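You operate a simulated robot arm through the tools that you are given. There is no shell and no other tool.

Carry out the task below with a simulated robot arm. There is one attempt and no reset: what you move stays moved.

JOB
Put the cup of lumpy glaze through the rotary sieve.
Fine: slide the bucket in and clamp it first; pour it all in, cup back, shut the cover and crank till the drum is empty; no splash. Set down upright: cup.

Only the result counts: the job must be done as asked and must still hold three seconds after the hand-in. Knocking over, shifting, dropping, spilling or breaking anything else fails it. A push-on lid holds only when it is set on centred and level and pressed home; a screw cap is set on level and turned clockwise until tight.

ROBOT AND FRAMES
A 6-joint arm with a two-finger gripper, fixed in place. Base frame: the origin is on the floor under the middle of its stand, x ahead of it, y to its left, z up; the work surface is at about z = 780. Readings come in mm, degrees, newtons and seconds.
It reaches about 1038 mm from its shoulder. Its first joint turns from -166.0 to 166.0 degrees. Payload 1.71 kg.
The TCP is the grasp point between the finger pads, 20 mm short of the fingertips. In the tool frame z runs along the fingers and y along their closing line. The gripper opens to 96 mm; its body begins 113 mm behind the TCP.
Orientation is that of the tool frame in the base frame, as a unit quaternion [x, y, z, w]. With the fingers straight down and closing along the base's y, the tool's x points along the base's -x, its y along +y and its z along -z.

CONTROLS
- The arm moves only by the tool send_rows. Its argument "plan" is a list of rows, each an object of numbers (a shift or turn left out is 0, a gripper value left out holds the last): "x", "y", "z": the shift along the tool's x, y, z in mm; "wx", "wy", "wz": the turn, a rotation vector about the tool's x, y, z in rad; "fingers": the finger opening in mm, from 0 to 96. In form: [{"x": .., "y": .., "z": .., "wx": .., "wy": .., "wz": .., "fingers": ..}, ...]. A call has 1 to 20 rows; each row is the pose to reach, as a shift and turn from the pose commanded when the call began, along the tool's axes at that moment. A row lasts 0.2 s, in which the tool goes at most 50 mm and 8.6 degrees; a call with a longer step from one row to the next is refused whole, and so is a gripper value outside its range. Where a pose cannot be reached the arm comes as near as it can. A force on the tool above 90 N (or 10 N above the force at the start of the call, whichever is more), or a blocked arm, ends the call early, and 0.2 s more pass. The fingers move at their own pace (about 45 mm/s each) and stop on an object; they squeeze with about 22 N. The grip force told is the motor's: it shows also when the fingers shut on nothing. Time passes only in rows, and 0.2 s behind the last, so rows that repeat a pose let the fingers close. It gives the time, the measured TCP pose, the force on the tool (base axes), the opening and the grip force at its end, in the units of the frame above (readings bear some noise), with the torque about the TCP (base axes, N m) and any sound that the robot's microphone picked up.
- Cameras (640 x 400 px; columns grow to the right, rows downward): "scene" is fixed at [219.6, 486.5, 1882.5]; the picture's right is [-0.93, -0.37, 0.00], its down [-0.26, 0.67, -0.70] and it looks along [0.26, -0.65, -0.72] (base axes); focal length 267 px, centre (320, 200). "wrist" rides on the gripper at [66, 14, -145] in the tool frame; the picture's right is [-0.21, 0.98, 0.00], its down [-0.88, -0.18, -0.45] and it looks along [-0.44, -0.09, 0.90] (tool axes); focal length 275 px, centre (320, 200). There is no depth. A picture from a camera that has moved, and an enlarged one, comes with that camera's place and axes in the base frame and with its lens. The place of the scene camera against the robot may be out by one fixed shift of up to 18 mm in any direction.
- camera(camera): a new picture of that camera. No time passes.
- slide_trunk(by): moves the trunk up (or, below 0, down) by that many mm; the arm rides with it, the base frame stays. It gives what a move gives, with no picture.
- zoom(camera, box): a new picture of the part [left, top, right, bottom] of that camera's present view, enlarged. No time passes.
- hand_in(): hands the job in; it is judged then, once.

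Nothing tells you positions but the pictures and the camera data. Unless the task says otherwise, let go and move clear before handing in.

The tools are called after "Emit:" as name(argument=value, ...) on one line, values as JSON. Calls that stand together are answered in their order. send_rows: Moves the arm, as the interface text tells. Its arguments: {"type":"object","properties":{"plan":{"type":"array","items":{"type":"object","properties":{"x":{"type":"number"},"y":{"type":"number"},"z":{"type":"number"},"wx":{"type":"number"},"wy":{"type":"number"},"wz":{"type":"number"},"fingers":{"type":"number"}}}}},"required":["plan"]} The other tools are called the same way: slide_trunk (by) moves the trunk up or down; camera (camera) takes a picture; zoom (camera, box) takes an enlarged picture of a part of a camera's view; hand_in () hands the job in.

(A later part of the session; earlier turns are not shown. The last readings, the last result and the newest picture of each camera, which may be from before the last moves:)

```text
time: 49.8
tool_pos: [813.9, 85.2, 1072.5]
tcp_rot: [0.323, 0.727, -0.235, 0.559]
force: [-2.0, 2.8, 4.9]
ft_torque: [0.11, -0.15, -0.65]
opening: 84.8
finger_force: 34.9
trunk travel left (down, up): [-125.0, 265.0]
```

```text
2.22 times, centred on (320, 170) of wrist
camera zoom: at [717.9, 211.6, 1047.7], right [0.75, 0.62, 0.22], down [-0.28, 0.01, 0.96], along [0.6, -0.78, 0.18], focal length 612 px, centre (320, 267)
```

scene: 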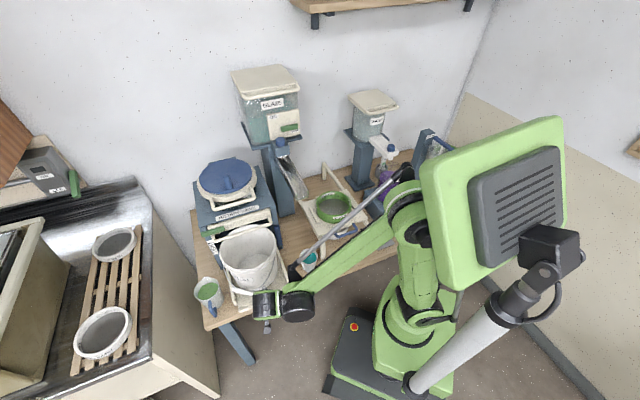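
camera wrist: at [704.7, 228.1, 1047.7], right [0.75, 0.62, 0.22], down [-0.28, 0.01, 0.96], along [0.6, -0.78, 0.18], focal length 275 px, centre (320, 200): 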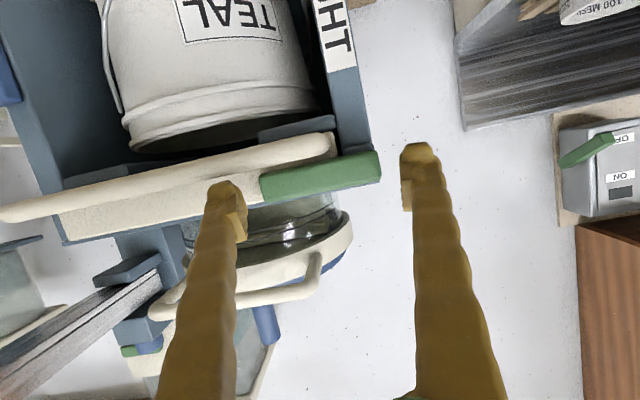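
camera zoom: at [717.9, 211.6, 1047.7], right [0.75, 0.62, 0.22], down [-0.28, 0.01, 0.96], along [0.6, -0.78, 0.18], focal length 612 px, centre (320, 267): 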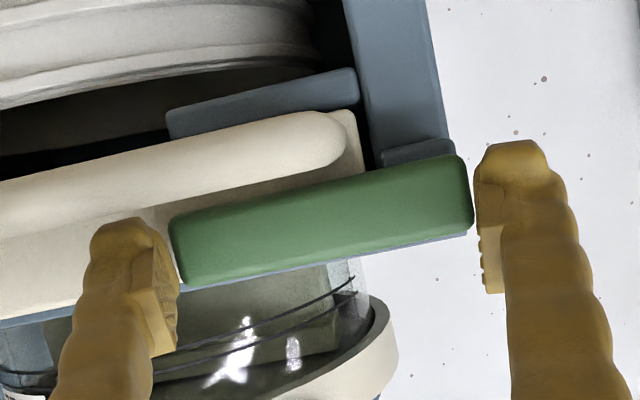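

The lever is held end to end. I now turn it about the post pivot, lifting the free end about 17° and watching the forces.

Emit:
send_rows(plan=[{"x": -2.8, "y": 0.2, "z": -0.8, "wx": 0.0266, "wz": -0.0964, "fingers": 70}, {"x": -5.55, "y": 0.7, "z": -1.5, "wx": 0.0532, "wz": -0.193, "fingers": 70}, {"x": -8.3, "y": 1.4, "z": -2.3, "wx": 0.0798, "wz": -0.289, "fingers": 70}, {"x": -8.3, "y": 1.4, "z": -2.3, "wx": 0.0798, "wz": -0.289, "fingers": 70}])

Emit:
camera(camera="wrist")

Emit:
zoom(camera="wrist", box=[180, 60, 460, 240])

```text
time: 50.8
tool_pos: [816.5, 88.7, 1081.4]
tcp_rot: [0.237, 0.755, -0.342, 0.507]
force: [9.6, 13.7, 8.7]
ft_torque: [0.17, -0.53, -0.54]
opening: 84.4
finger_force: 34.7
trunk travel left (down, up): [-125.0, 265.0]
```

```text
taken
camera wrist: at [713.6, 208.4, 1052.9], right [0.77, 0.64, -0.08], down [-0.07, 0.21, 0.98], along [0.64, -0.74, 0.2], focal length 275 px, centre (320, 200)
```

wrist: 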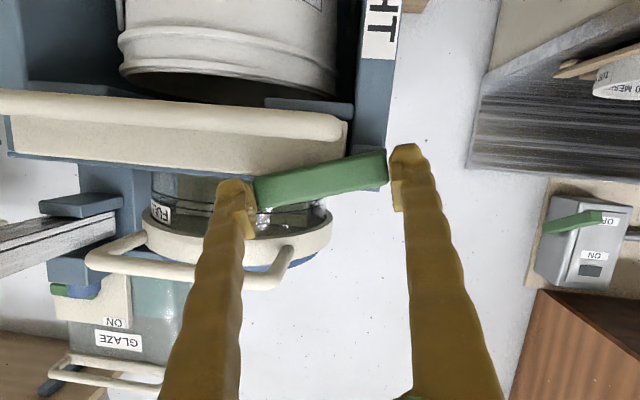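

```text
2.22 times, centred on (320, 150) of wrist
camera zoom: at [713.6, 208.4, 1052.9], right [0.77, 0.64, -0.08], down [-0.07, 0.21, 0.98], along [0.64, -0.74, 0.2], focal length 612 px, centre (320, 311)
```

zoom: 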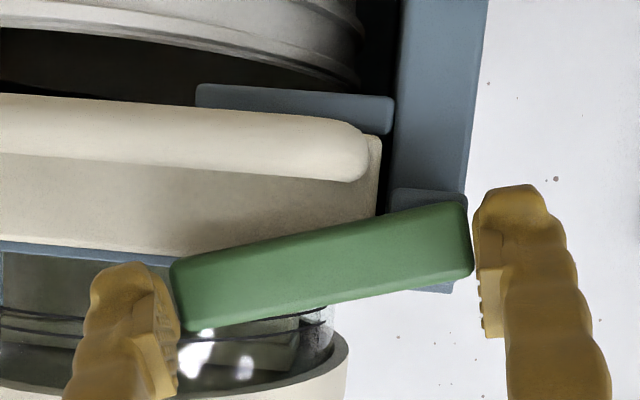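

The lever turns smoothly upward with small forces. I continue in the same arc to about 45°.

Emit:
send_rows(plan=[{"x": -3.0, "y": 1.65, "z": -0.8, "wx": 0.0266, "wz": -0.0964, "fingers": 70}, {"x": -6.0, "y": 3.3, "z": -1.7, "wx": 0.0532, "wz": -0.193, "fingers": 70}, {"x": -8.5, "y": 4.6, "z": -2.35, "wx": 0.0798, "wz": -0.289, "fingers": 70}, {"x": -10.95, "y": 5.9, "z": -3.0, "wx": 0.1064, "wz": -0.3856, "fingers": 70}, {"x": -13.3, "y": 7.6, "z": -3.7, "wx": 0.133, "wz": -0.482, "fingers": 70}, {"x": -13.3, "y": 7.6, "z": -3.7, "wx": 0.133, "wz": -0.482, "fingers": 70}])

Emit:
camera(camera="wrist")

Emit:
zoom(camera="scene", box=[190, 190, 290, 260])

```text
time: 52.2
tool_pos: [821.7, 95.6, 1092.9]
tcp_rot: [0.082, 0.766, -0.502, 0.392]
force: [-24.1, 14.0, -2.5]
ft_torque: [-0.7, -0.41, -1.05]
opening: 83.9
finger_force: 34.5
trunk travel left (down, up): [-125.0, 265.0]
```

```text
taken
camera wrist: at [709.6, 206.2, 1064.4], right [0.65, 0.53, -0.55], down [0.27, 0.52, 0.81], along [0.71, -0.67, 0.19], focal length 275 px, centre (320, 200)
```

wrist: 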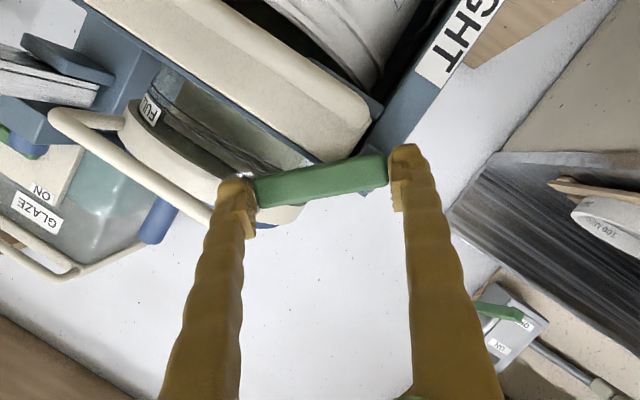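

```text
5.71 times, centred on (240, 225) of scene
camera zoom: at [219.6, 486.5, 1882.5], right [-0.93, -0.37, 0.0], down [-0.26, 0.67, -0.7], along [0.26, -0.65, -0.72], focal length 1524 px, centre (777, 57)
```

zoom: 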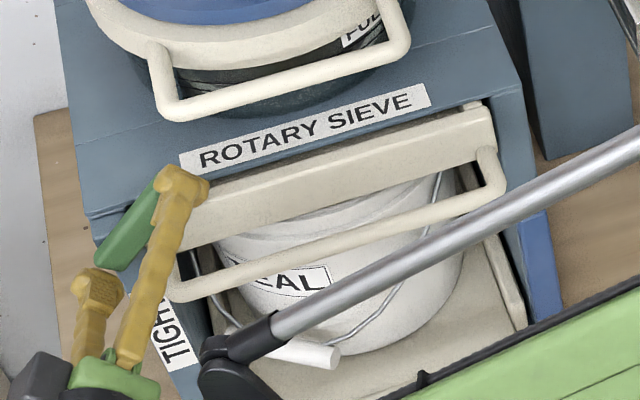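

About 46° now; the fitted pivot matches the post. I continue the arc another quarter step, checking for a stop.

Emit:
send_rows(plan=[{"x": -3.3, "y": 0.9, "z": -2.9, "wx": 0.0346, "wz": -0.1253, "fingers": 70}, {"x": -6.9, "y": 2.3, "z": -3.9, "wx": 0.0692, "wz": -0.2506, "fingers": 70}, {"x": -10.3, "y": 4.15, "z": -4.9, "wx": 0.1037, "wz": -0.376, "fingers": 70}, {"x": -10.3, "y": 4.15, "z": -4.9, "wx": 0.1037, "wz": -0.376, "fingers": 70}])

Emit:
zoom(camera="scene", box=[190, 190, 290, 260])

Emit:
camera(camera="wrist")

```text
time: 53.2
tool_pos: [830.0, 103.0, 1097.8]
tcp_rot: [-0.041, 0.74, -0.607, 0.287]
force: [-19.1, 10.9, 13.9]
ft_torque: [-0.68, -0.58, -0.28]
opening: 83.0
finger_force: 34.8
trunk travel left (down, up): [-125.0, 265.0]
```

```text
5.71 times, centred on (240, 225) of scene
camera zoom: at [219.6, 486.5, 1882.5], right [-0.93, -0.37, 0.0], down [-0.26, 0.67, -0.7], along [0.26, -0.65, -0.72], focal length 1524 px, centre (777, 57)
```

zoom: 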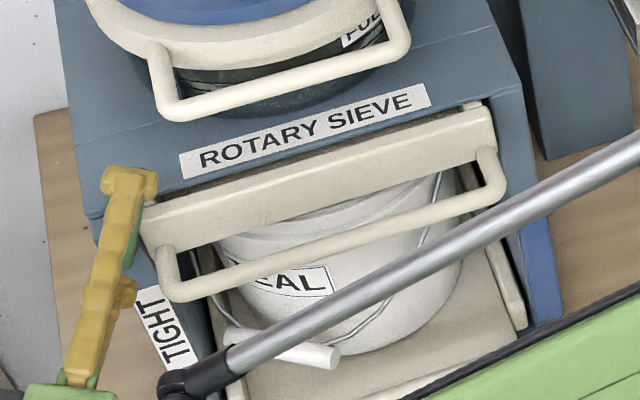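

```text
taken
camera wrist: at [709.3, 207.9, 1074.4], right [0.45, 0.34, -0.82], down [0.46, 0.7, 0.54], along [0.76, -0.63, 0.16], focal length 275 px, centre (320, 200)
```

wrist: 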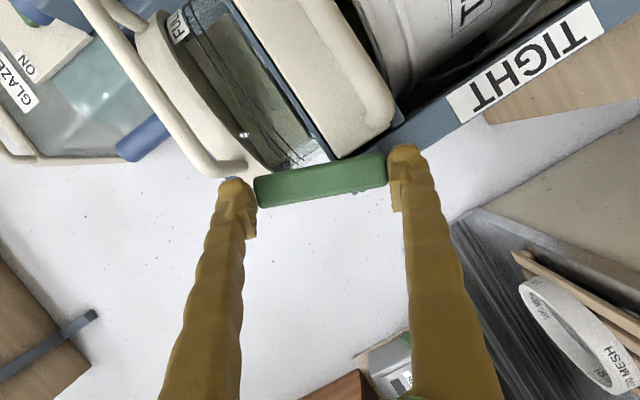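

The lever keeps turning freely and the white bar has not moved with it. I continue through vertical to find where its travel ends.

Emit:
send_rows(plan=[{"x": -3.75, "y": 0.9, "z": -1.0, "wx": 0.0346, "wz": -0.1253, "fingers": 70}, {"x": -7.4, "y": 2.3, "z": -2.0, "wx": 0.0692, "wz": -0.2506, "fingers": 70}, {"x": -10.6, "y": 4.0, "z": -2.9, "wx": 0.1011, "wz": -0.3663, "fingers": 70}, {"x": -10.6, "y": 4.0, "z": -2.9, "wx": 0.1011, "wz": -0.3663, "fingers": 70}])

Emit:
zoom(camera="scene", box=[190, 190, 290, 260])

Emit:
camera(camera="wrist")

```text
time: 54.2
tool_pos: [831.3, 112.2, 1106.2]
tcp_rot: [-0.159, 0.688, -0.686, 0.176]
force: [-19.4, 35.0, 11.7]
ft_torque: [1.27, 0.66, 0.35]
opening: 66.2
finger_force: 0.1
trunk travel left (down, up): [-125.0, 265.0]
```

```text
5.71 times, centred on (240, 225) of scene
camera zoom: at [219.6, 486.5, 1882.5], right [-0.93, -0.37, 0.0], down [-0.26, 0.67, -0.7], along [0.26, -0.65, -0.72], focal length 1524 px, centre (777, 57)
```

zoom: 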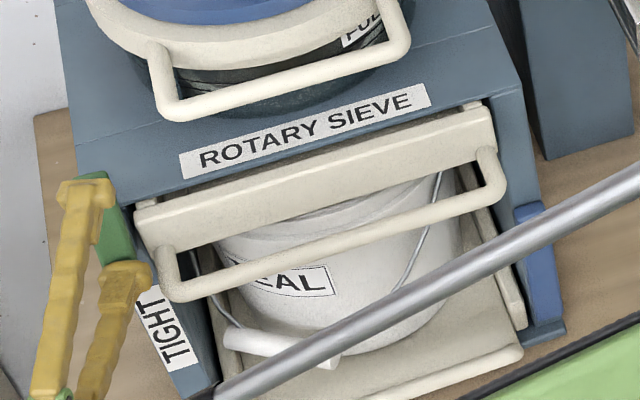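

```text
taken
camera wrist: at [705.2, 211.6, 1089.1], right [0.21, 0.1, -0.97], down [0.57, 0.8, 0.21], along [0.8, -0.6, 0.1], focal length 275 px, centre (320, 200)
```

wrist: 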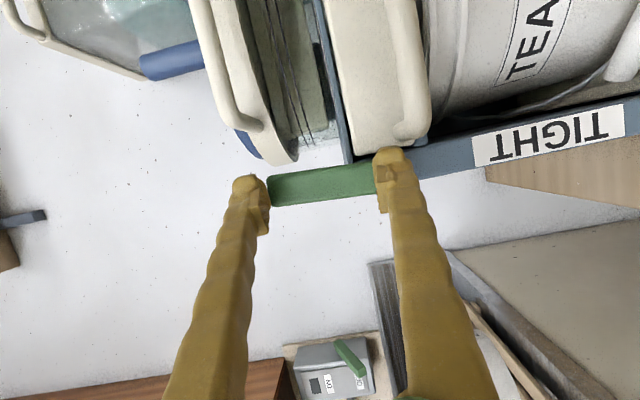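

The grip slid as the lever reached about vertical. I open and back straight off to look at the lever and clamp pads.

Emit:
send_rows(plan=[{"x": 2, "z": -6, "fingers": 96}, {"x": 5, "z": -20, "fingers": 96}, {"x": 12, "z": -45, "fingers": 96}, {"x": 22, "z": -80, "fingers": 96}, {"x": 22, "z": -80, "fingers": 96}, {"x": 22, "z": -80, "fingers": 96}])

Emit:
camera(camera="wrist")

Emit:
zoom(camera="wrist", box=[220, 40, 480, 240])

Emit:
zoom(camera="scene", box=[190, 190, 290, 260])

```text
time: 55.6
tool_pos: [783.8, 172.5, 1096.8]
tcp_rot: [-0.161, 0.69, -0.684, 0.174]
force: [0.0, -0.2, -0.5]
ft_torque: [0.0, -0.02, -0.05]
opening: 96.1
finger_force: 0.1
trunk travel left (down, up): [-125.0, 265.0]
```

```text
taken
camera wrist: at [658.1, 271.5, 1082.2], right [0.2, 0.11, -0.97], down [0.57, 0.8, 0.2], along [0.8, -0.6, 0.1], focal length 275 px, centre (320, 200)
```

wrist: 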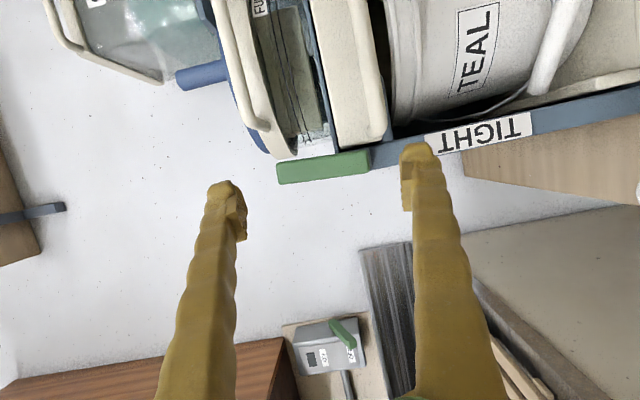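

```text
2.00 times, centred on (350, 140) of wrist
camera zoom: at [658.1, 271.5, 1082.2], right [0.2, 0.11, -0.97], down [0.57, 0.8, 0.2], along [0.8, -0.6, 0.1], focal length 551 px, centre (260, 320)
```

zoom: 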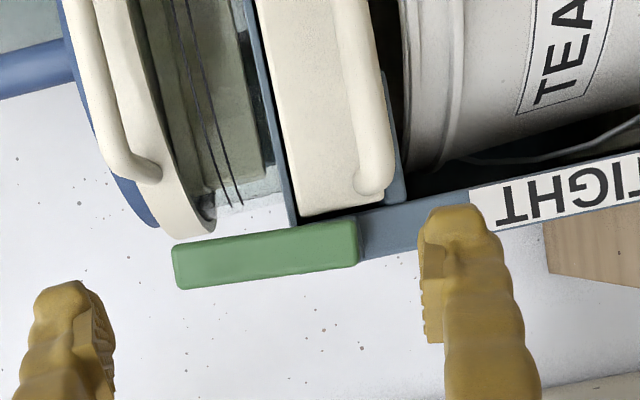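

```text
5.71 times, centred on (240, 225) of scene
camera zoom: at [219.6, 486.5, 1882.5], right [-0.93, -0.37, 0.0], down [-0.26, 0.67, -0.7], along [0.26, -0.65, -0.72], focal length 1524 px, centre (777, 57)
```

zoom: 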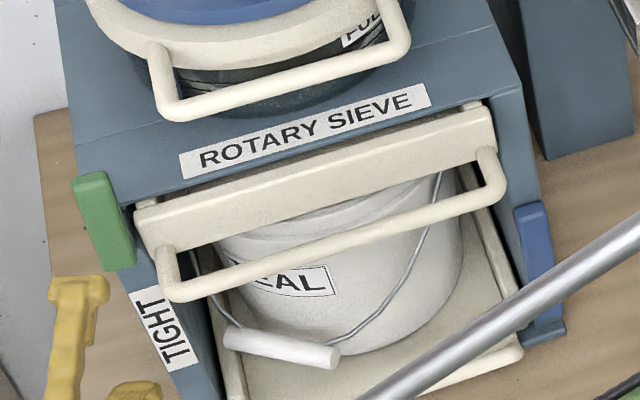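

The lever now stands upright and nothing else moved. I'll test the white U-handle bar: with the fingers now closing vertically I can take hold of it, so I move in front of it.

Emit:
send_rows(plan=[{"x": 31, "y": 13, "z": 9}, {"x": 62, "y": 26, "z": 18}, {"x": 94, "y": 38, "z": 26}, {"x": 125, "y": 51, "z": 35}, {"x": 125, "y": 51, "z": 35}, {"x": 125, "y": 51, "z": 35}])

Emit:
camera(camera="wrist")

Emit:
zoom(camera="wrist", box=[200, 60, 480, 260])

Emit:
camera(camera="scene")

```text
time: 57.0
tool_pos: [688.5, 84.1, 1043.5]
tcp_rot: [-0.161, 0.69, -0.684, 0.174]
force: [-0.4, 0.3, 0.4]
ft_torque: [0.01, 0.01, 0.01]
opening: 95.8
finger_force: 0.0
trunk travel left (down, up): [-125.0, 265.0]
```

```text
taken
camera wrist: at [563.2, 183.4, 1028.9], right [0.2, 0.11, -0.97], down [0.57, 0.8, 0.2], along [0.8, -0.6, 0.1], focal length 275 px, centre (320, 200)
```

wrist: 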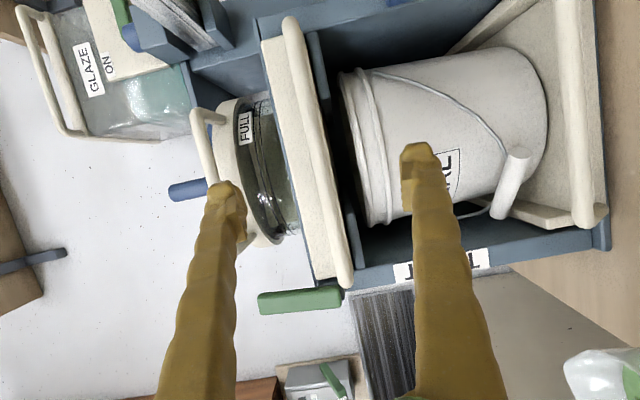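

```text
2.00 times, centred on (340, 160) of wrist
camera zoom: at [563.2, 183.4, 1028.9], right [0.2, 0.11, -0.97], down [0.57, 0.8, 0.2], along [0.8, -0.6, 0.1], focal length 551 px, centre (280, 280)
```

zoom: 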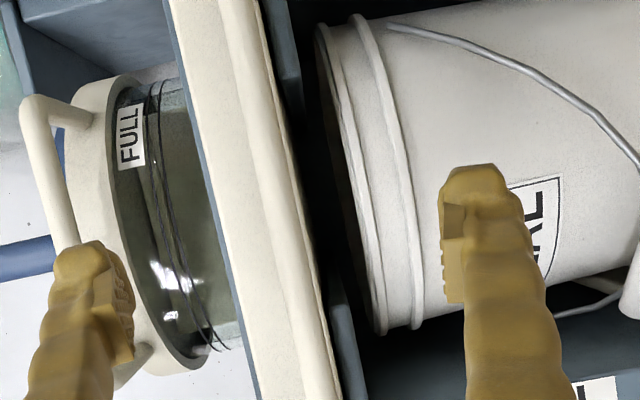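

```text
taken
```

scene: 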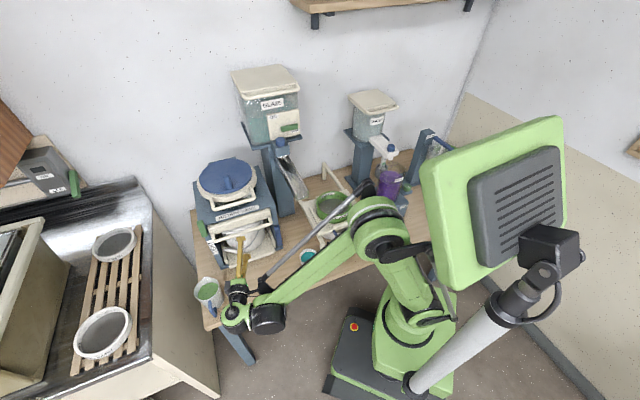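

From here the white bar looks like a drawer-type front with U-handle above the bucket rim. I'll grip the U-handle lightly and feel whether it moves down.

Emit:
send_rows(plan=[{"x": -6, "y": -2, "z": 22}, {"x": -12, "y": -2, "z": 44}, {"x": -17, "y": -2, "z": 62}, {"x": -17, "y": -2, "z": 62}, {"x": -17, "y": -2, "z": 62, "fingers": 30}, {"x": -17, "y": -2, "z": 62, "fingers": 10}, {"x": -17, "y": -2, "z": 62, "fingers": 5}, {"x": -17, "y": -2, "z": 62, "fingers": 5}, {"x": -17, "y": -2, "z": 62, "fingers": 5}, {"x": -17, "y": -2, "z": 62, "fingers": 5}])

Emit:
zoom(camera="wrist", box=[200, 60, 480, 260])

```text
time: 59.2
tool_pos: [733.3, 37.3, 1044.3]
tcp_rot: [-0.162, 0.69, -0.683, 0.174]
force: [-2.5, 0.5, -8.6]
ft_torque: [0.03, 0.15, -0.03]
opening: 12.9
finger_force: 30.3
trunk travel left (down, up): [-125.0, 265.0]
```

```text
2.00 times, centred on (340, 160) of wrist
camera zoom: at [607.2, 136.3, 1030.6], right [0.2, 0.11, -0.97], down [0.57, 0.8, 0.2], along [0.8, -0.6, 0.1], focal length 551 px, centre (280, 280)
```

zoom: 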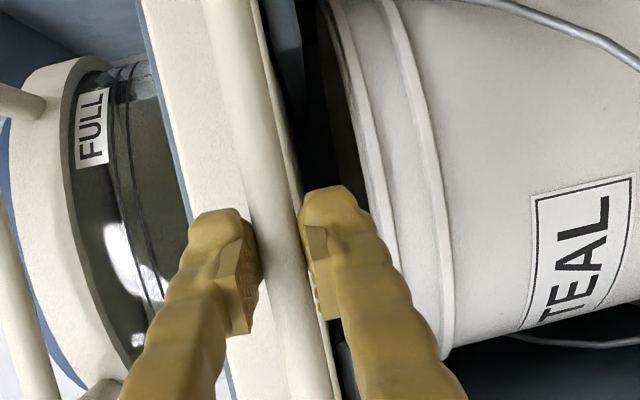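

I have the U-handle (13 mm bar). I test gently: a few millimetres down first.

Emit:
send_rows(plan=[{"y": 2, "fingers": 5}, {"y": 4, "fingers": 5}, {"y": 6, "fingers": 5}, {"y": 6, "fingers": 5}])

```text
time: 60.2
tool_pos: [729.3, 40.0, 1045.7]
tcp_rot: [-0.162, 0.687, -0.686, 0.177]
force: [14.1, 13.5, 68.0]
ft_torque: [-1.11, 0.03, 0.27]
opening: 12.8
finger_force: 34.2
trunk travel left (down, up): [-125.0, 265.0]
```

Down is rigid. I relax and test upward the same way.

Emit:
send_rows(plan=[{"y": -4, "fingers": 5}, {"y": -7, "fingers": 5}, {"y": -10, "fingers": 5}, {"y": -10, "fingers": 5}])

```text
time: 61.2
tool_pos: [732.4, 36.7, 1045.6]
tcp_rot: [-0.162, 0.692, -0.682, 0.173]
force: [-15.4, 6.0, -45.1]
ft_torque: [0.46, 0.31, -0.14]
opening: 12.8
finger_force: 34.4
trunk travel left (down, up): [-125.0, 265.0]
```

Up is rigid too. Last test: a slight pull outward, to see if it is a drawer.

Emit:
send_rows(plan=[{"y": 4, "fingers": 5}, {"x": 0.8, "y": 4, "z": -2.9, "fingers": 5}, {"x": 1.6, "y": 4, "z": -5.8, "fingers": 5}, {"x": 1.6, "y": 4, "z": -5.8, "fingers": 5}])

```text
time: 62.2
tool_pos: [728.9, 39.7, 1046.0]
tcp_rot: [-0.161, 0.69, -0.684, 0.174]
force: [-6.8, -8.1, -13.0]
ft_torque: [0.04, 0.13, -0.26]
opening: 12.8
finger_force: 34.7
trunk travel left (down, up): [-125.0, 265.0]
```

The bar slides outward freely, so it is a drawer. I push it back in and see where it stops.

Emit:
send_rows(plan=[{"x": -0.8, "z": 2.9, "fingers": 5}, {"x": -1.6, "z": 5.8, "fingers": 5}, {"x": -2.4, "z": 8.7, "fingers": 5}, {"x": -3.2, "z": 11.6, "fingers": 5}, {"x": -3.2, "z": 11.6, "fingers": 5}])

Emit:
zoom(camera="wrist", box=[200, 60, 480, 260])

Emit:
zoom(camera="scene", box=[190, 190, 290, 260])

```text
time: 63.4
tool_pos: [738.0, 33.1, 1044.4]
tcp_rot: [-0.162, 0.689, -0.684, 0.174]
force: [5.6, 5.1, 1.8]
ft_torque: [-0.19, 0.15, 0.09]
opening: 9.8
finger_force: 30.0
trunk travel left (down, up): [-125.0, 265.0]
```

```text
2.00 times, centred on (340, 160) of wrist
camera zoom: at [612.8, 132.1, 1030.3], right [0.2, 0.11, -0.97], down [0.57, 0.8, 0.2], along [0.8, -0.59, 0.1], focal length 551 px, centre (280, 280)
```

zoom: 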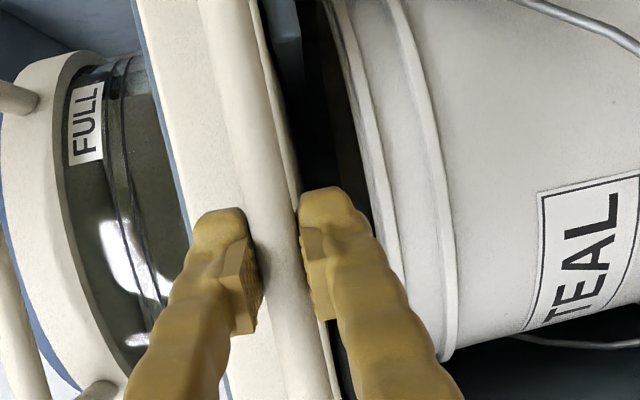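

```text
5.71 times, centred on (240, 225) of scene
camera zoom: at [219.6, 486.5, 1882.5], right [-0.93, -0.37, 0.0], down [-0.26, 0.67, -0.7], along [0.26, -0.65, -0.72], focal length 1524 px, centre (777, 57)
```

zoom: 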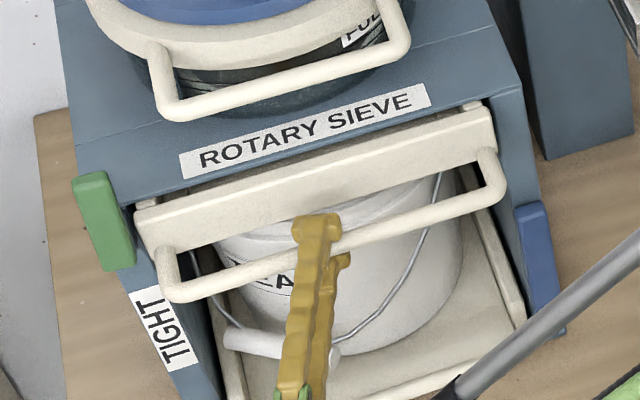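

I release the drawer handle (it is back in place) and retreat to inspect the blue block on the right post, which might be the real bucket clamp.

Emit:
send_rows(plan=[{"fingers": 60}, {"fingers": 96}, {"fingers": 96}, {"x": 13, "z": -48, "fingers": 96}, {"x": 26, "z": -92, "fingers": 96}, {"x": 26, "z": -92, "fingers": 96}, {"x": 26, "z": -92, "fingers": 96}])

Emit:
camera(camera="wrist")

Emit:
zoom(camera="scene", box=[250, 200, 310, 260])

```text
time: 65.0
tool_pos: [673.4, 101.9, 1046.7]
tcp_rot: [-0.163, 0.69, -0.684, 0.174]
force: [1.0, 0.7, 0.0]
ft_torque: [0.0, 0.01, 0.02]
opening: 95.7
finger_force: 0.0
trunk travel left (down, up): [-125.0, 265.0]
```

```text
taken
camera wrist: at [547.7, 201.7, 1031.5], right [0.2, 0.11, -0.97], down [0.57, 0.8, 0.2], along [0.8, -0.6, 0.1], focal length 275 px, centre (320, 200)
```

wrist: 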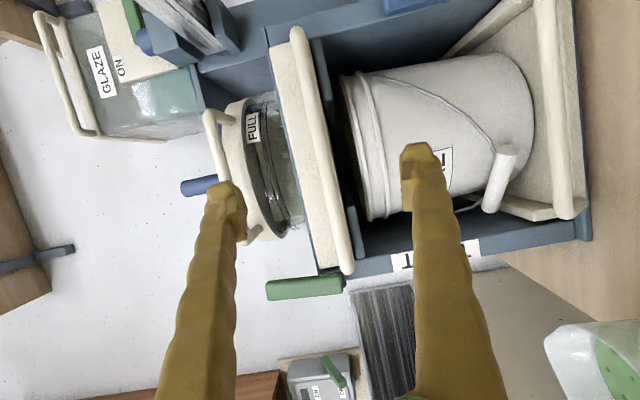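

```text
6.67 times, centred on (280, 230) of scene
camera zoom: at [219.6, 486.5, 1882.5], right [-0.93, -0.37, 0.0], down [-0.26, 0.67, -0.7], along [0.26, -0.65, -0.72], focal length 1778 px, centre (587, 0)
```

zoom: 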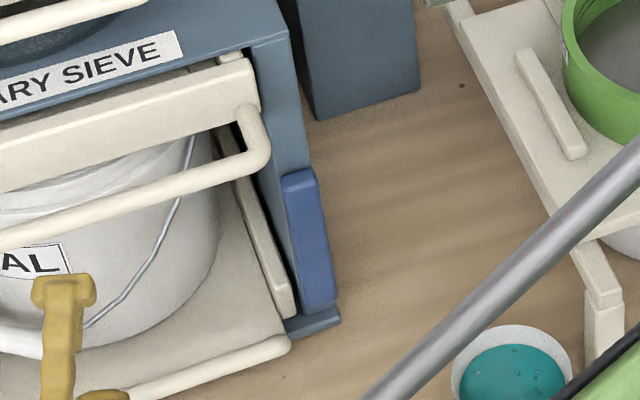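

The blue paddle on the right post is a separate part, so I unroll the gripper and look at it straight on.

Emit:
send_rows(plan=[{"x": 8, "y": 8, "z": 3, "wx": -0.0384, "wz": 0.1375}, {"x": 16, "y": 15, "z": 6, "wx": -0.0768, "wz": 0.2749}, {"x": 25, "y": 23, "z": 9, "wx": -0.1152, "wz": 0.4124}, {"x": 33, "y": 31, "z": 13, "wx": -0.1536, "wz": 0.5498}, {"x": 41, "y": 39, "z": 16, "wx": -0.192, "wz": 0.6873}, {"x": 49, "y": 46, "z": 19, "wx": -0.2303, "wz": 0.8247}, {"x": 57, "y": 54, "z": 22, "wx": -0.2687, "wz": 0.9622}, {"x": 65, "y": 62, "z": 25, "wx": -0.3071, "wz": 1.0996}, {"x": 74, "y": 70, "z": 28, "wx": -0.3455, "wz": 1.2371}, {"x": 82, "y": 77, "z": 31, "wx": -0.3839, "wz": 1.3745}, {"x": 90, "y": 85, "z": 34, "wx": -0.4223, "wz": 1.512}, {"x": 90, "y": 85, "z": 34, "wx": -0.4223, "wz": 1.512}, {"x": 90, "y": 85, "z": 34, "wx": -0.4223, "wz": 1.512}])

Emit:
camera(camera="wrist")

```text
time: 67.8
tool_pos: [609.1, 30.6, 957.9]
tcp_rot: [0.323, 0.728, -0.234, 0.557]
force: [-0.2, -0.6, -0.1]
ft_torque: [0.0, 0.01, 0.03]
opening: 96.0
finger_force: 0.0
trunk travel left (down, up): [-125.0, 265.0]
```

```text
taken
camera wrist: at [511.2, 155.9, 934.2], right [0.75, 0.62, 0.22], down [-0.28, 0.0, 0.96], along [0.6, -0.78, 0.18], focal length 275 px, centre (320, 200)
```

wrist: 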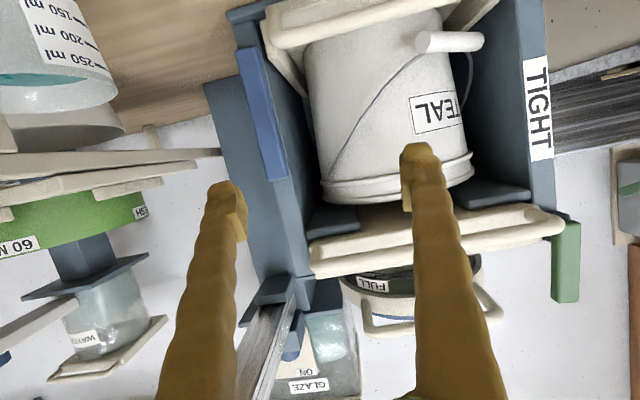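

Emit:
zoom(camera="wrist", box=[210, 0, 350, 220])

Emit:
zoom(camera="wrist", box=[440, 40, 600, 320])

Emit:
zoom(camera="wrist", box=[300, 150, 560, 300])

```text
1.82 times, centred on (280, 110) of wrist
camera zoom: at [511.2, 155.9, 934.2], right [0.75, 0.62, 0.22], down [-0.28, 0.0, 0.96], along [0.6, -0.78, 0.18], focal length 500 px, centre (393, 364)
```

zoom: 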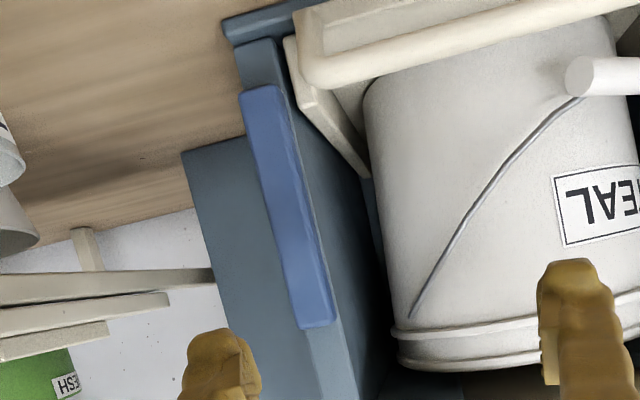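

```text
1.43 times, centred on (520, 180) of wrist
camera zoom: at [511.2, 155.9, 934.2], right [0.75, 0.62, 0.22], down [-0.28, 0.0, 0.96], along [0.6, -0.78, 0.18], focal length 393 px, centre (34, 229)
```

zoom: 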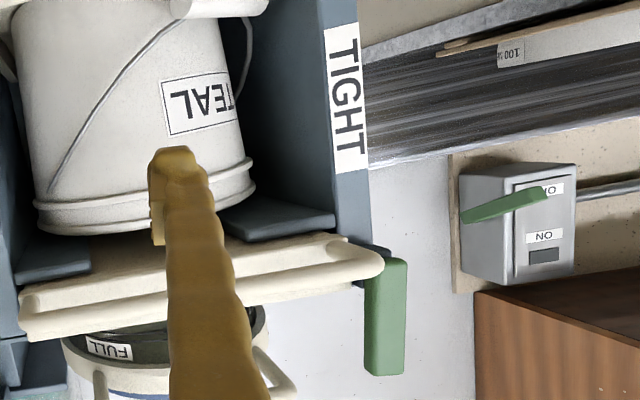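

```text
2.46 times, centred on (430, 225) of wrist
camera zoom: at [511.2, 155.9, 934.2], right [0.75, 0.62, 0.22], down [-0.28, 0.0, 0.96], along [0.6, -0.78, 0.18], focal length 678 px, centre (49, 138)
```

zoom: 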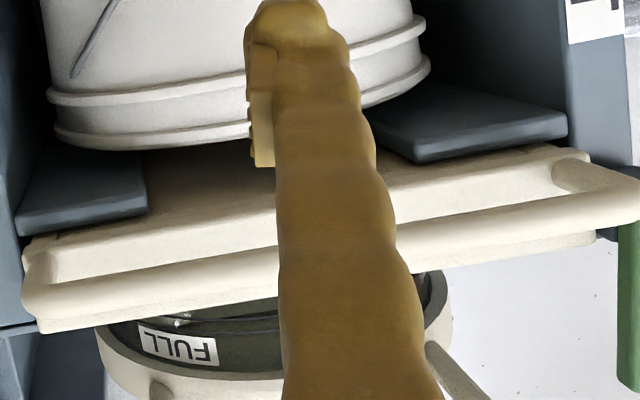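

The green lever can only swing between horizontal and upright. I zoom in on the blue paddle for signs of a pivot.

Emit:
zoom(camera="scene", box=[268, 220, 288, 252])

Emit:
zoom(camera="wrist", box=[225, 35, 295, 105])

Emit:
zoom(camera="wrist", box=[235, 100, 315, 200])

```text
12.50 times, centred on (278, 236) of scene
camera zoom: at [219.6, 486.5, 1882.5], right [-0.93, -0.37, 0.0], down [-0.26, 0.67, -0.7], along [0.26, -0.65, -0.72], focal length 3334 px, centre (845, -250)
```

zoom: 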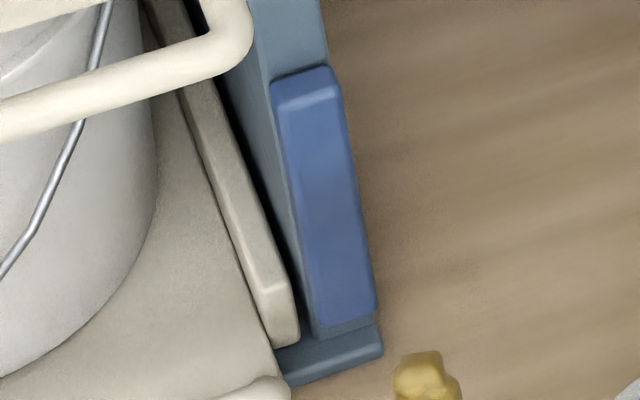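

```text
5.71 times, centred on (260, 70) of wrist
camera zoom: at [511.2, 155.9, 934.2], right [0.75, 0.62, 0.22], down [-0.28, 0.0, 0.96], along [0.6, -0.78, 0.18], focal length 1573 px, centre (663, 943)
```

zoom: 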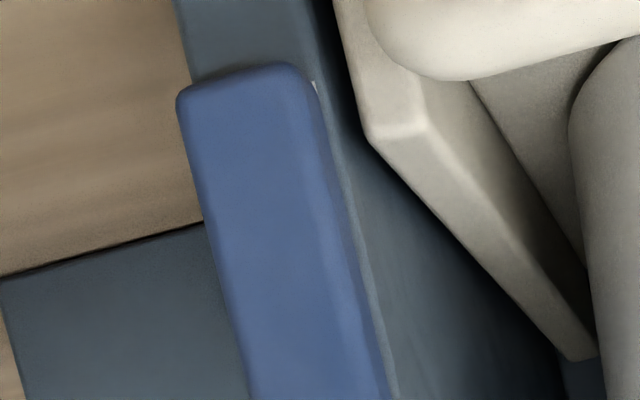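

```text
4.00 times, centred on (275, 150) of wrist
camera zoom: at [511.2, 155.9, 934.2], right [0.75, 0.62, 0.22], down [-0.28, 0.0, 0.96], along [0.6, -0.78, 0.18], focal length 1101 px, centre (500, 400)
```

zoom: 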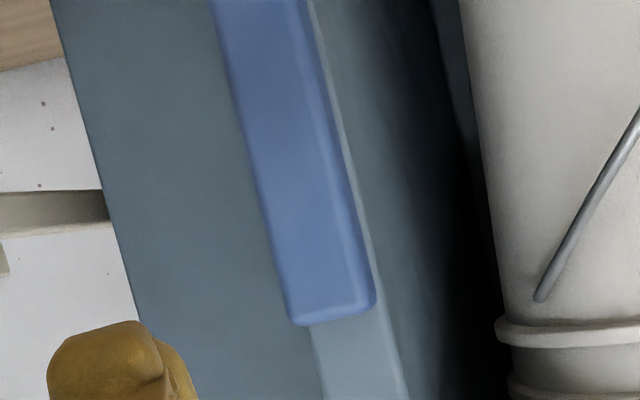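

The paddle shows no hub; it looks like part of the frame trim. I'll first find the green lever's far end of travel by pushing its upright end to the left with closed fingers.

Emit:
send_rows(plan=[{"x": -31, "y": 30, "z": -7, "fingers": 0}, {"x": -62, "y": 60, "z": -14, "fingers": 0}, {"x": -93, "y": 90, "z": -21, "fingers": 0}, {"x": -124, "y": 120, "z": -28, "fingers": 0}, {"x": -155, "y": 149, "z": -36, "fingers": 0}, {"x": -155, "y": 149, "z": -36, "fingers": 0}, {"x": -163, "y": 149, "z": -6, "fingers": 0}, {"x": -171, "y": 149, "z": 24, "fingers": 0}, {"x": -180, "y": 149, "z": 54.5, "fingers": 0}, {"x": -180, "y": 149, "z": 54.5, "fingers": 0}])

Emit:
camera(camera="wrist")

Emit:
zoom(camera="scene", box=[190, 190, 290, 260])

```text
time: 70.0
tool_pos: [785.7, 57.7, 1120.6]
tcp_rot: [0.323, 0.728, -0.235, 0.558]
force: [0.9, -0.1, -0.3]
ft_torque: [0.0, 0.03, -0.01]
opening: 0.0
finger_force: 21.9
trunk travel left (down, up): [-125.0, 265.0]
```

```text
taken
camera wrist: at [687.7, 183.4, 1096.4], right [0.75, 0.63, 0.22], down [-0.28, 0.0, 0.96], along [0.6, -0.78, 0.18], focal length 275 px, centre (320, 200)
```

wrist: 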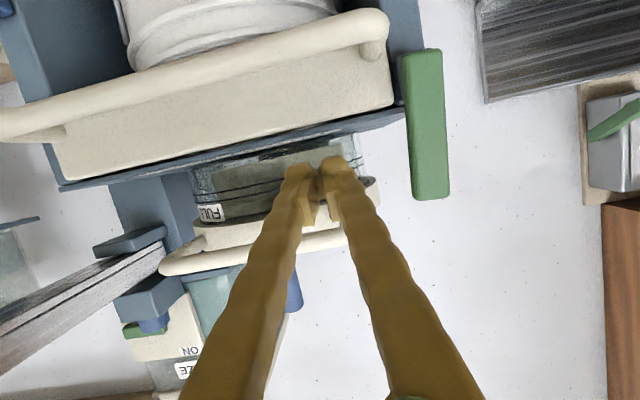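

```text
5.71 times, centred on (240, 225) of scene
camera zoom: at [219.6, 486.5, 1882.5], right [-0.93, -0.37, 0.0], down [-0.26, 0.67, -0.7], along [0.26, -0.65, -0.72], focal length 1524 px, centre (777, 57)
```

zoom: 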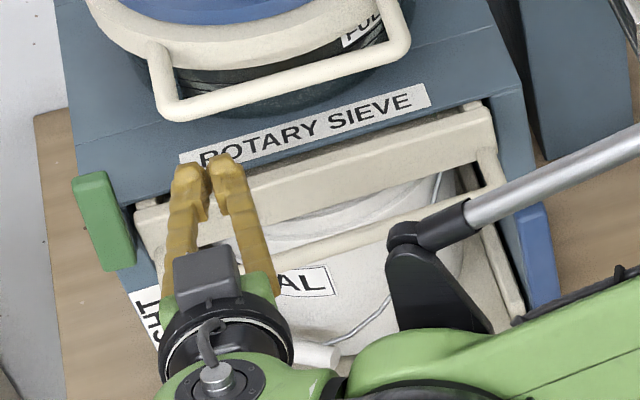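

Emit:
send_rows(plan=[{"y": 8}, {"y": 16}, {"y": 24}, {"y": 31}, {"y": 38}, {"y": 45}, {"y": 50}])

Emit:
zoom(camera="wrist", box=[260, 20, 500, 240])

Emit:
zoom(camera="scene", box=[190, 190, 290, 260])

```text
time: 71.6
tool_pos: [816.4, 89.0, 1122.4]
tcp_rot: [0.324, 0.728, -0.234, 0.557]
force: [-34.7, -16.6, -12.6]
ft_torque: [-0.13, 0.55, -0.21]
opening: 0.0
finger_force: 21.6
trunk travel left (down, up): [-125.0, 265.0]
```

```text
1.82 times, centred on (380, 130) of wrist
camera zoom: at [720.9, 214.9, 1098.1], right [0.75, 0.62, 0.22], down [-0.28, 0.0, 0.96], along [0.6, -0.78, 0.18], focal length 500 px, centre (211, 327)
```

zoom: 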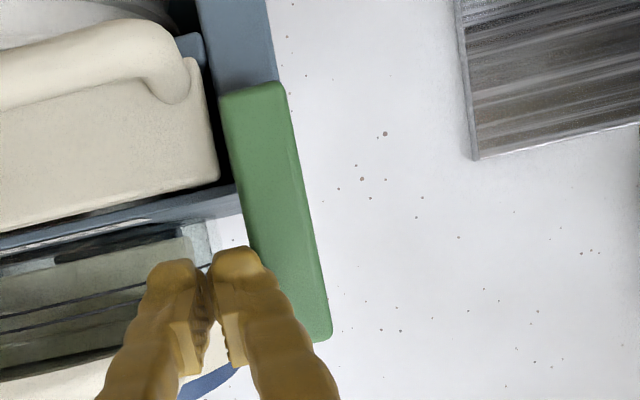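

```text
5.71 times, centred on (240, 225) of scene
camera zoom: at [219.6, 486.5, 1882.5], right [-0.93, -0.37, 0.0], down [-0.26, 0.67, -0.7], along [0.26, -0.65, -0.72], focal length 1524 px, centre (777, 57)
```

zoom: 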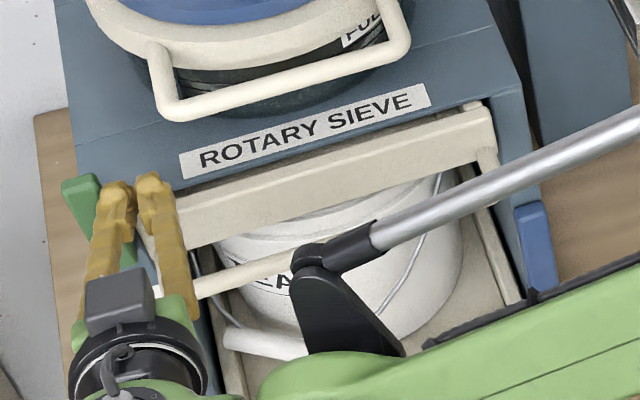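

The green lever's travel is only horizontal ↔ upright, and the drawer it sits in front of is free when it is upright — so the lever is probably the drawer's latch. I now test the bright blue paddle on the right post as the likely bucket clamp; I move in front of it.

Emit:
send_rows(plan=[{"y": -25}, {"x": 13, "y": -25, "z": -46}, {"x": 25, "y": -25, "z": -92}, {"x": 50, "y": -57, "z": -85, "fingers": 60}, {"x": 75, "y": -89, "z": -78, "fingers": 60}, {"x": 100, "y": -121, "z": -71, "fingers": 60}, {"x": 125, "y": -153, "z": -64, "fingers": 60}, {"x": 150, "y": -185, "z": -57, "fingers": 60}, {"x": 176, "y": -218, "z": -50, "fingers": 60}, {"x": 201, "y": -250, "z": -43, "fingers": 60}, {"x": 201, "y": -250, "z": -43, "fingers": 60}, {"x": 201, "y": -250, "z": -43, "fingers": 60}])

Emit:
camera(camera="wrist")

Emit:
camera(camera="scene")

```text
time: 74.2
tool_pos: [575.7, -7.0, 934.8]
tcp_rot: [0.322, 0.728, -0.234, 0.558]
force: [0.3, 0.8, 1.1]
ft_torque: [0.02, -0.01, 0.0]
opening: 59.9
finger_force: 0.0
trunk travel left (down, up): [-125.0, 265.0]
```

```text
taken
camera wrist: at [477.8, 117.8, 910.3], right [0.75, 0.63, 0.22], down [-0.28, 0.0, 0.96], along [0.6, -0.78, 0.18], focal length 275 px, centre (320, 200)
```

wrist: 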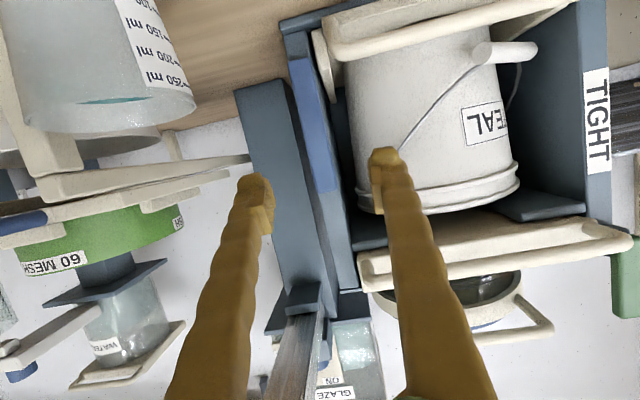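

```text
taken
```

scene: 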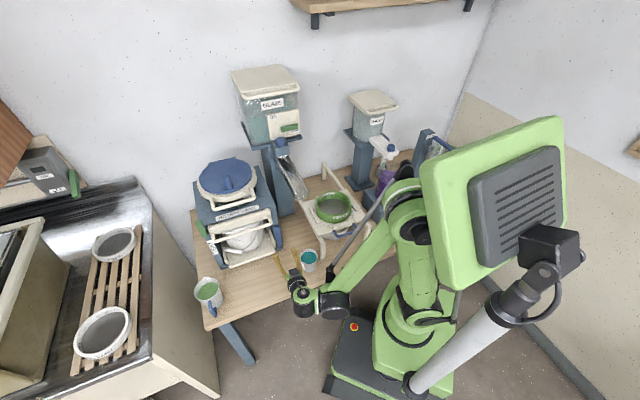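

Emit:
zoom(camera="wrist", box=[250, 0, 390, 300])

Emit:
zoom(camera="wrist", box=[275, 40, 355, 120])

Emit:
zoom(camera="wrist", box=[285, 110, 365, 210])

```text
1.33 times, centred on (320, 150) of wrist
camera zoom: at [477.8, 117.8, 910.3], right [0.75, 0.63, 0.22], down [-0.28, 0.0, 0.96], along [0.6, -0.78, 0.18], focal length 367 px, centre (320, 267)
```

zoom: 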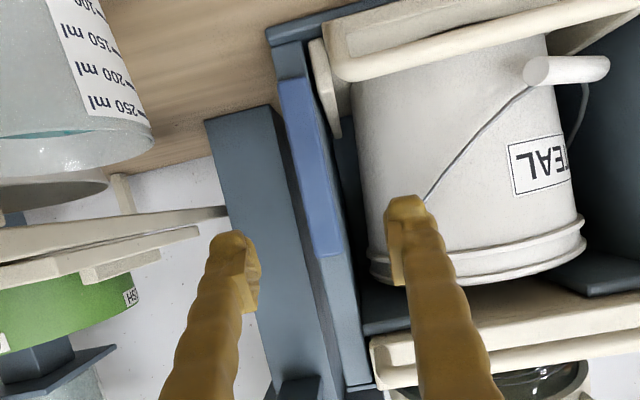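

```text
5.00 times, centred on (315, 80) of wrist
camera zoom: at [477.8, 117.8, 910.3], right [0.75, 0.63, 0.22], down [-0.28, 0.0, 0.96], along [0.6, -0.78, 0.18], focal length 1376 px, centre (345, 800)
```

zoom: 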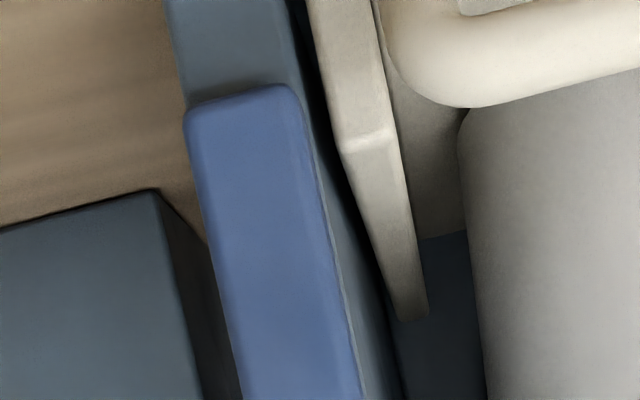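

```text
4.00 times, centred on (325, 160) of wrist
camera zoom: at [477.8, 117.8, 910.3], right [0.75, 0.63, 0.22], down [-0.28, 0.0, 0.96], along [0.6, -0.78, 0.18], focal length 1101 px, centre (300, 360)
```

zoom: 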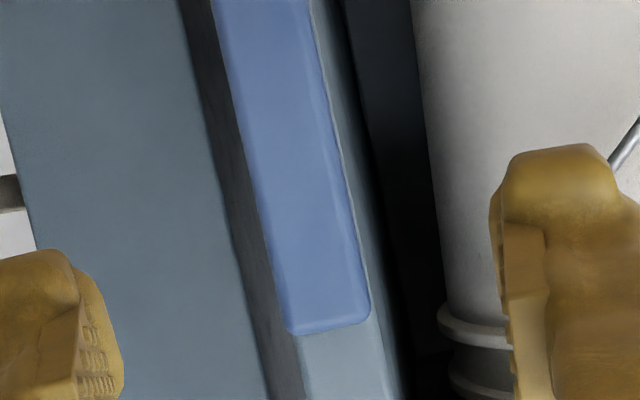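

I'll take light hold of the paddle's upper part and feel which way, if any, it moves.

Emit:
send_rows(plan=[{"x": -10, "y": -4, "z": 37}, {"x": -20, "y": -4, "z": 74}, {"x": -28, "y": -4, "z": 104}, {"x": -28, "y": -4, "z": 104}, {"x": -28, "y": -4, "z": 104, "fingers": 10}, {"x": -28, "y": -4, "z": 104, "fingers": 10}, {"x": -28, "y": -4, "z": 104, "fingers": 10}, {"x": -28, "y": -4, "z": 104, "fingers": 10}])

Emit:
camera(camera="wrist")

```text
time: 76.0
tool_pos: [643.5, -87.9, 933.5]
tcp_rot: [0.321, 0.728, -0.233, 0.558]
force: [-0.7, 0.0, 0.3]
ft_torque: [0.01, -0.03, 0.02]
opening: 9.9
finger_force: 0.1
trunk travel left (down, up): [-125.0, 265.0]
```

```text
taken
camera wrist: at [547.1, 36.3, 908.9], right [0.75, 0.63, 0.22], down [-0.28, 0.0, 0.96], along [0.6, -0.78, 0.18], focal length 275 px, centre (320, 200)
```

wrist: 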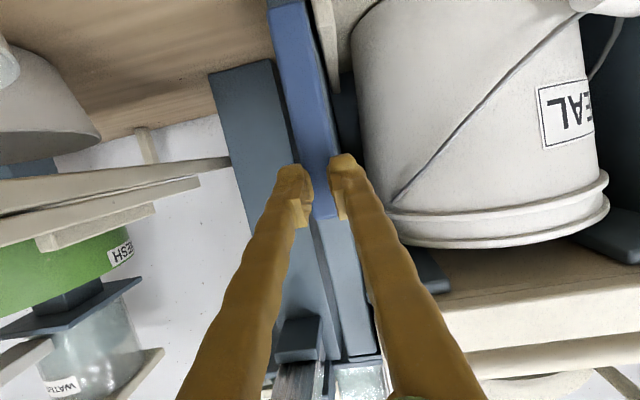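

The fingers closed short of the paddle, so it is deeper. I open, advance 14 mm and close again.

Emit:
send_rows(plan=[{"fingers": 45}, {"fingers": 45}, {"x": -2, "z": 7, "fingers": 45}, {"x": -4, "z": 14, "fingers": 45}, {"x": -4, "z": 14, "fingers": 45}, {"x": -4, "z": 14, "fingers": 10}, {"x": -4, "z": 14, "fingers": 10}, {"x": -4, "z": 14, "fingers": 10}])

Emit:
zoom(camera="wrist", box=[220, 60, 420, 240])

```text
time: 77.8
tool_pos: [656.4, -100.1, 933.2]
tcp_rot: [0.322, 0.728, -0.234, 0.558]
force: [4.8, 2.6, 1.3]
ft_torque: [-0.09, 0.02, 0.14]
opening: 22.9
finger_force: 34.9
trunk travel left (down, up): [-125.0, 265.0]
```

```text
2.22 times, centred on (320, 150) of wrist
camera zoom: at [557.5, 25.9, 909.0], right [0.75, 0.63, 0.22], down [-0.28, 0.0, 0.96], along [0.6, -0.78, 0.18], focal length 612 px, centre (320, 311)
```

zoom: 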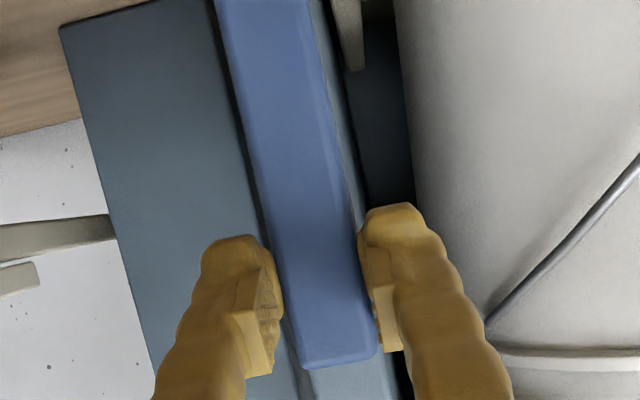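

I have the paddle (23 mm wide). I test a small pull outward, then sideways.

Emit:
send_rows(plan=[{"x": 0.8, "z": -2.9, "fingers": 10}, {"x": 1.6, "z": -5.8, "fingers": 10}, {"x": 1.6, "z": -5.8, "fingers": 10}])

Emit:
send_rows(plan=[{"x": -1.6, "z": 5.8, "fingers": 10}, {"x": -1.6, "y": 3, "z": 5.8, "fingers": 10}, {"x": -1.6, "y": 5, "z": 5.8, "fingers": 10}, {"x": -1.6, "y": 5, "z": 5.8, "fingers": 10}])

Emit:
send_rows(plan=[{"y": -5, "fingers": 10}, {"y": -8, "fingers": 10}, {"y": -10, "fingers": 10}, {"y": -10, "fingers": 10}])

```text
time: 78.6
tool_pos: [650.5, -94.3, 933.0]
tcp_rot: [0.323, 0.729, -0.234, 0.556]
force: [4.7, 0.8, -5.2]
ft_torque: [0.03, 0.08, 0.01]
opening: 22.2
finger_force: 34.8
trunk travel left (down, up): [-125.0, 265.0]
```

```text
time: 79.6
tool_pos: [656.3, -99.4, 933.9]
tcp_rot: [0.324, 0.727, -0.235, 0.558]
force: [-42.2, -19.9, -15.3]
ft_torque: [0.37, -0.28, -0.74]
opening: 23.2
finger_force: 35.2
trunk travel left (down, up): [-125.0, 265.0]
```

```text
time: 80.6
tool_pos: [654.0, -100.2, 932.4]
tcp_rot: [0.319, 0.729, -0.233, 0.559]
force: [22.9, 25.9, 10.8]
ft_torque: [-0.13, 0.07, 0.61]
opening: 23.1
finger_force: 35.3
trunk travel left (down, up): [-125.0, 265.0]
```

It is rigid sideways but came outward freely, so it may be a toggle hinged low on the post. I pull the top out further and look.

Emit:
send_rows(plan=[{"y": 5, "fingers": 10}, {"x": 2.1, "y": 5, "z": -7.7, "fingers": 10}, {"x": 4.3, "y": 5, "z": -15.4, "fingers": 10}, {"x": 6.9, "y": 5, "z": -22.8, "fingers": 10}, {"x": 6.9, "y": 5, "z": -22.8, "fingers": 10}])

Emit:
camera(camera="wrist")

Emit:
zoom(camera="scene", box=[250, 200, 310, 260])

```text
time: 81.8
tool_pos: [639.4, -82.1, 932.2]
tcp_rot: [0.322, 0.728, -0.234, 0.558]
force: [0.7, -0.6, 0.4]
ft_torque: [-0.01, 0.0, 0.02]
opening: 9.7
finger_force: 0.0
trunk travel left (down, up): [-125.0, 265.0]
```

```text
taken
camera wrist: at [542.5, 44.2, 907.8], right [0.75, 0.62, 0.22], down [-0.28, 0.0, 0.96], along [0.6, -0.78, 0.18], focal length 275 px, centre (320, 200)
```

wrist: 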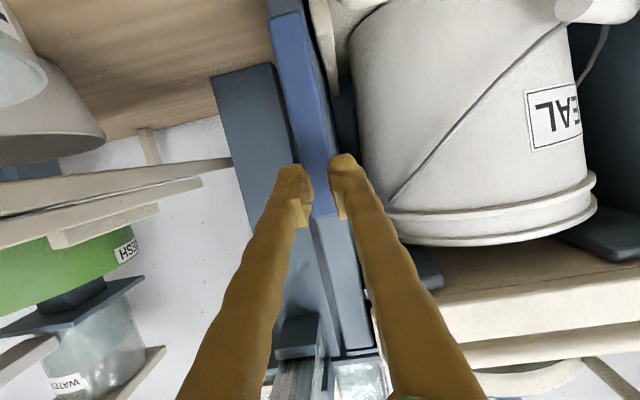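

```text
6.67 times, centred on (280, 230) of scene
camera zoom: at [219.6, 486.5, 1882.5], right [-0.93, -0.37, 0.0], down [-0.26, 0.67, -0.7], along [0.26, -0.65, -0.72], focal length 1778 px, centre (587, 0)
```

zoom: 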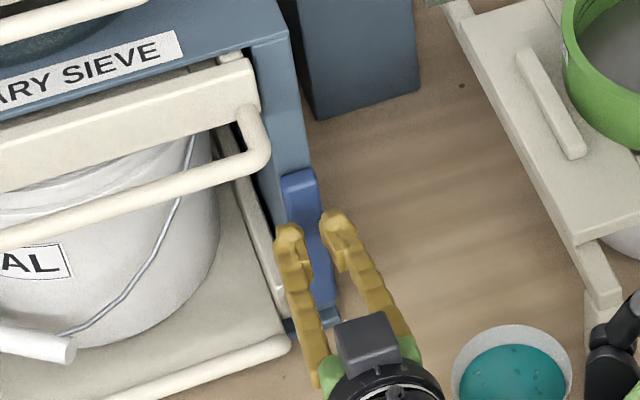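

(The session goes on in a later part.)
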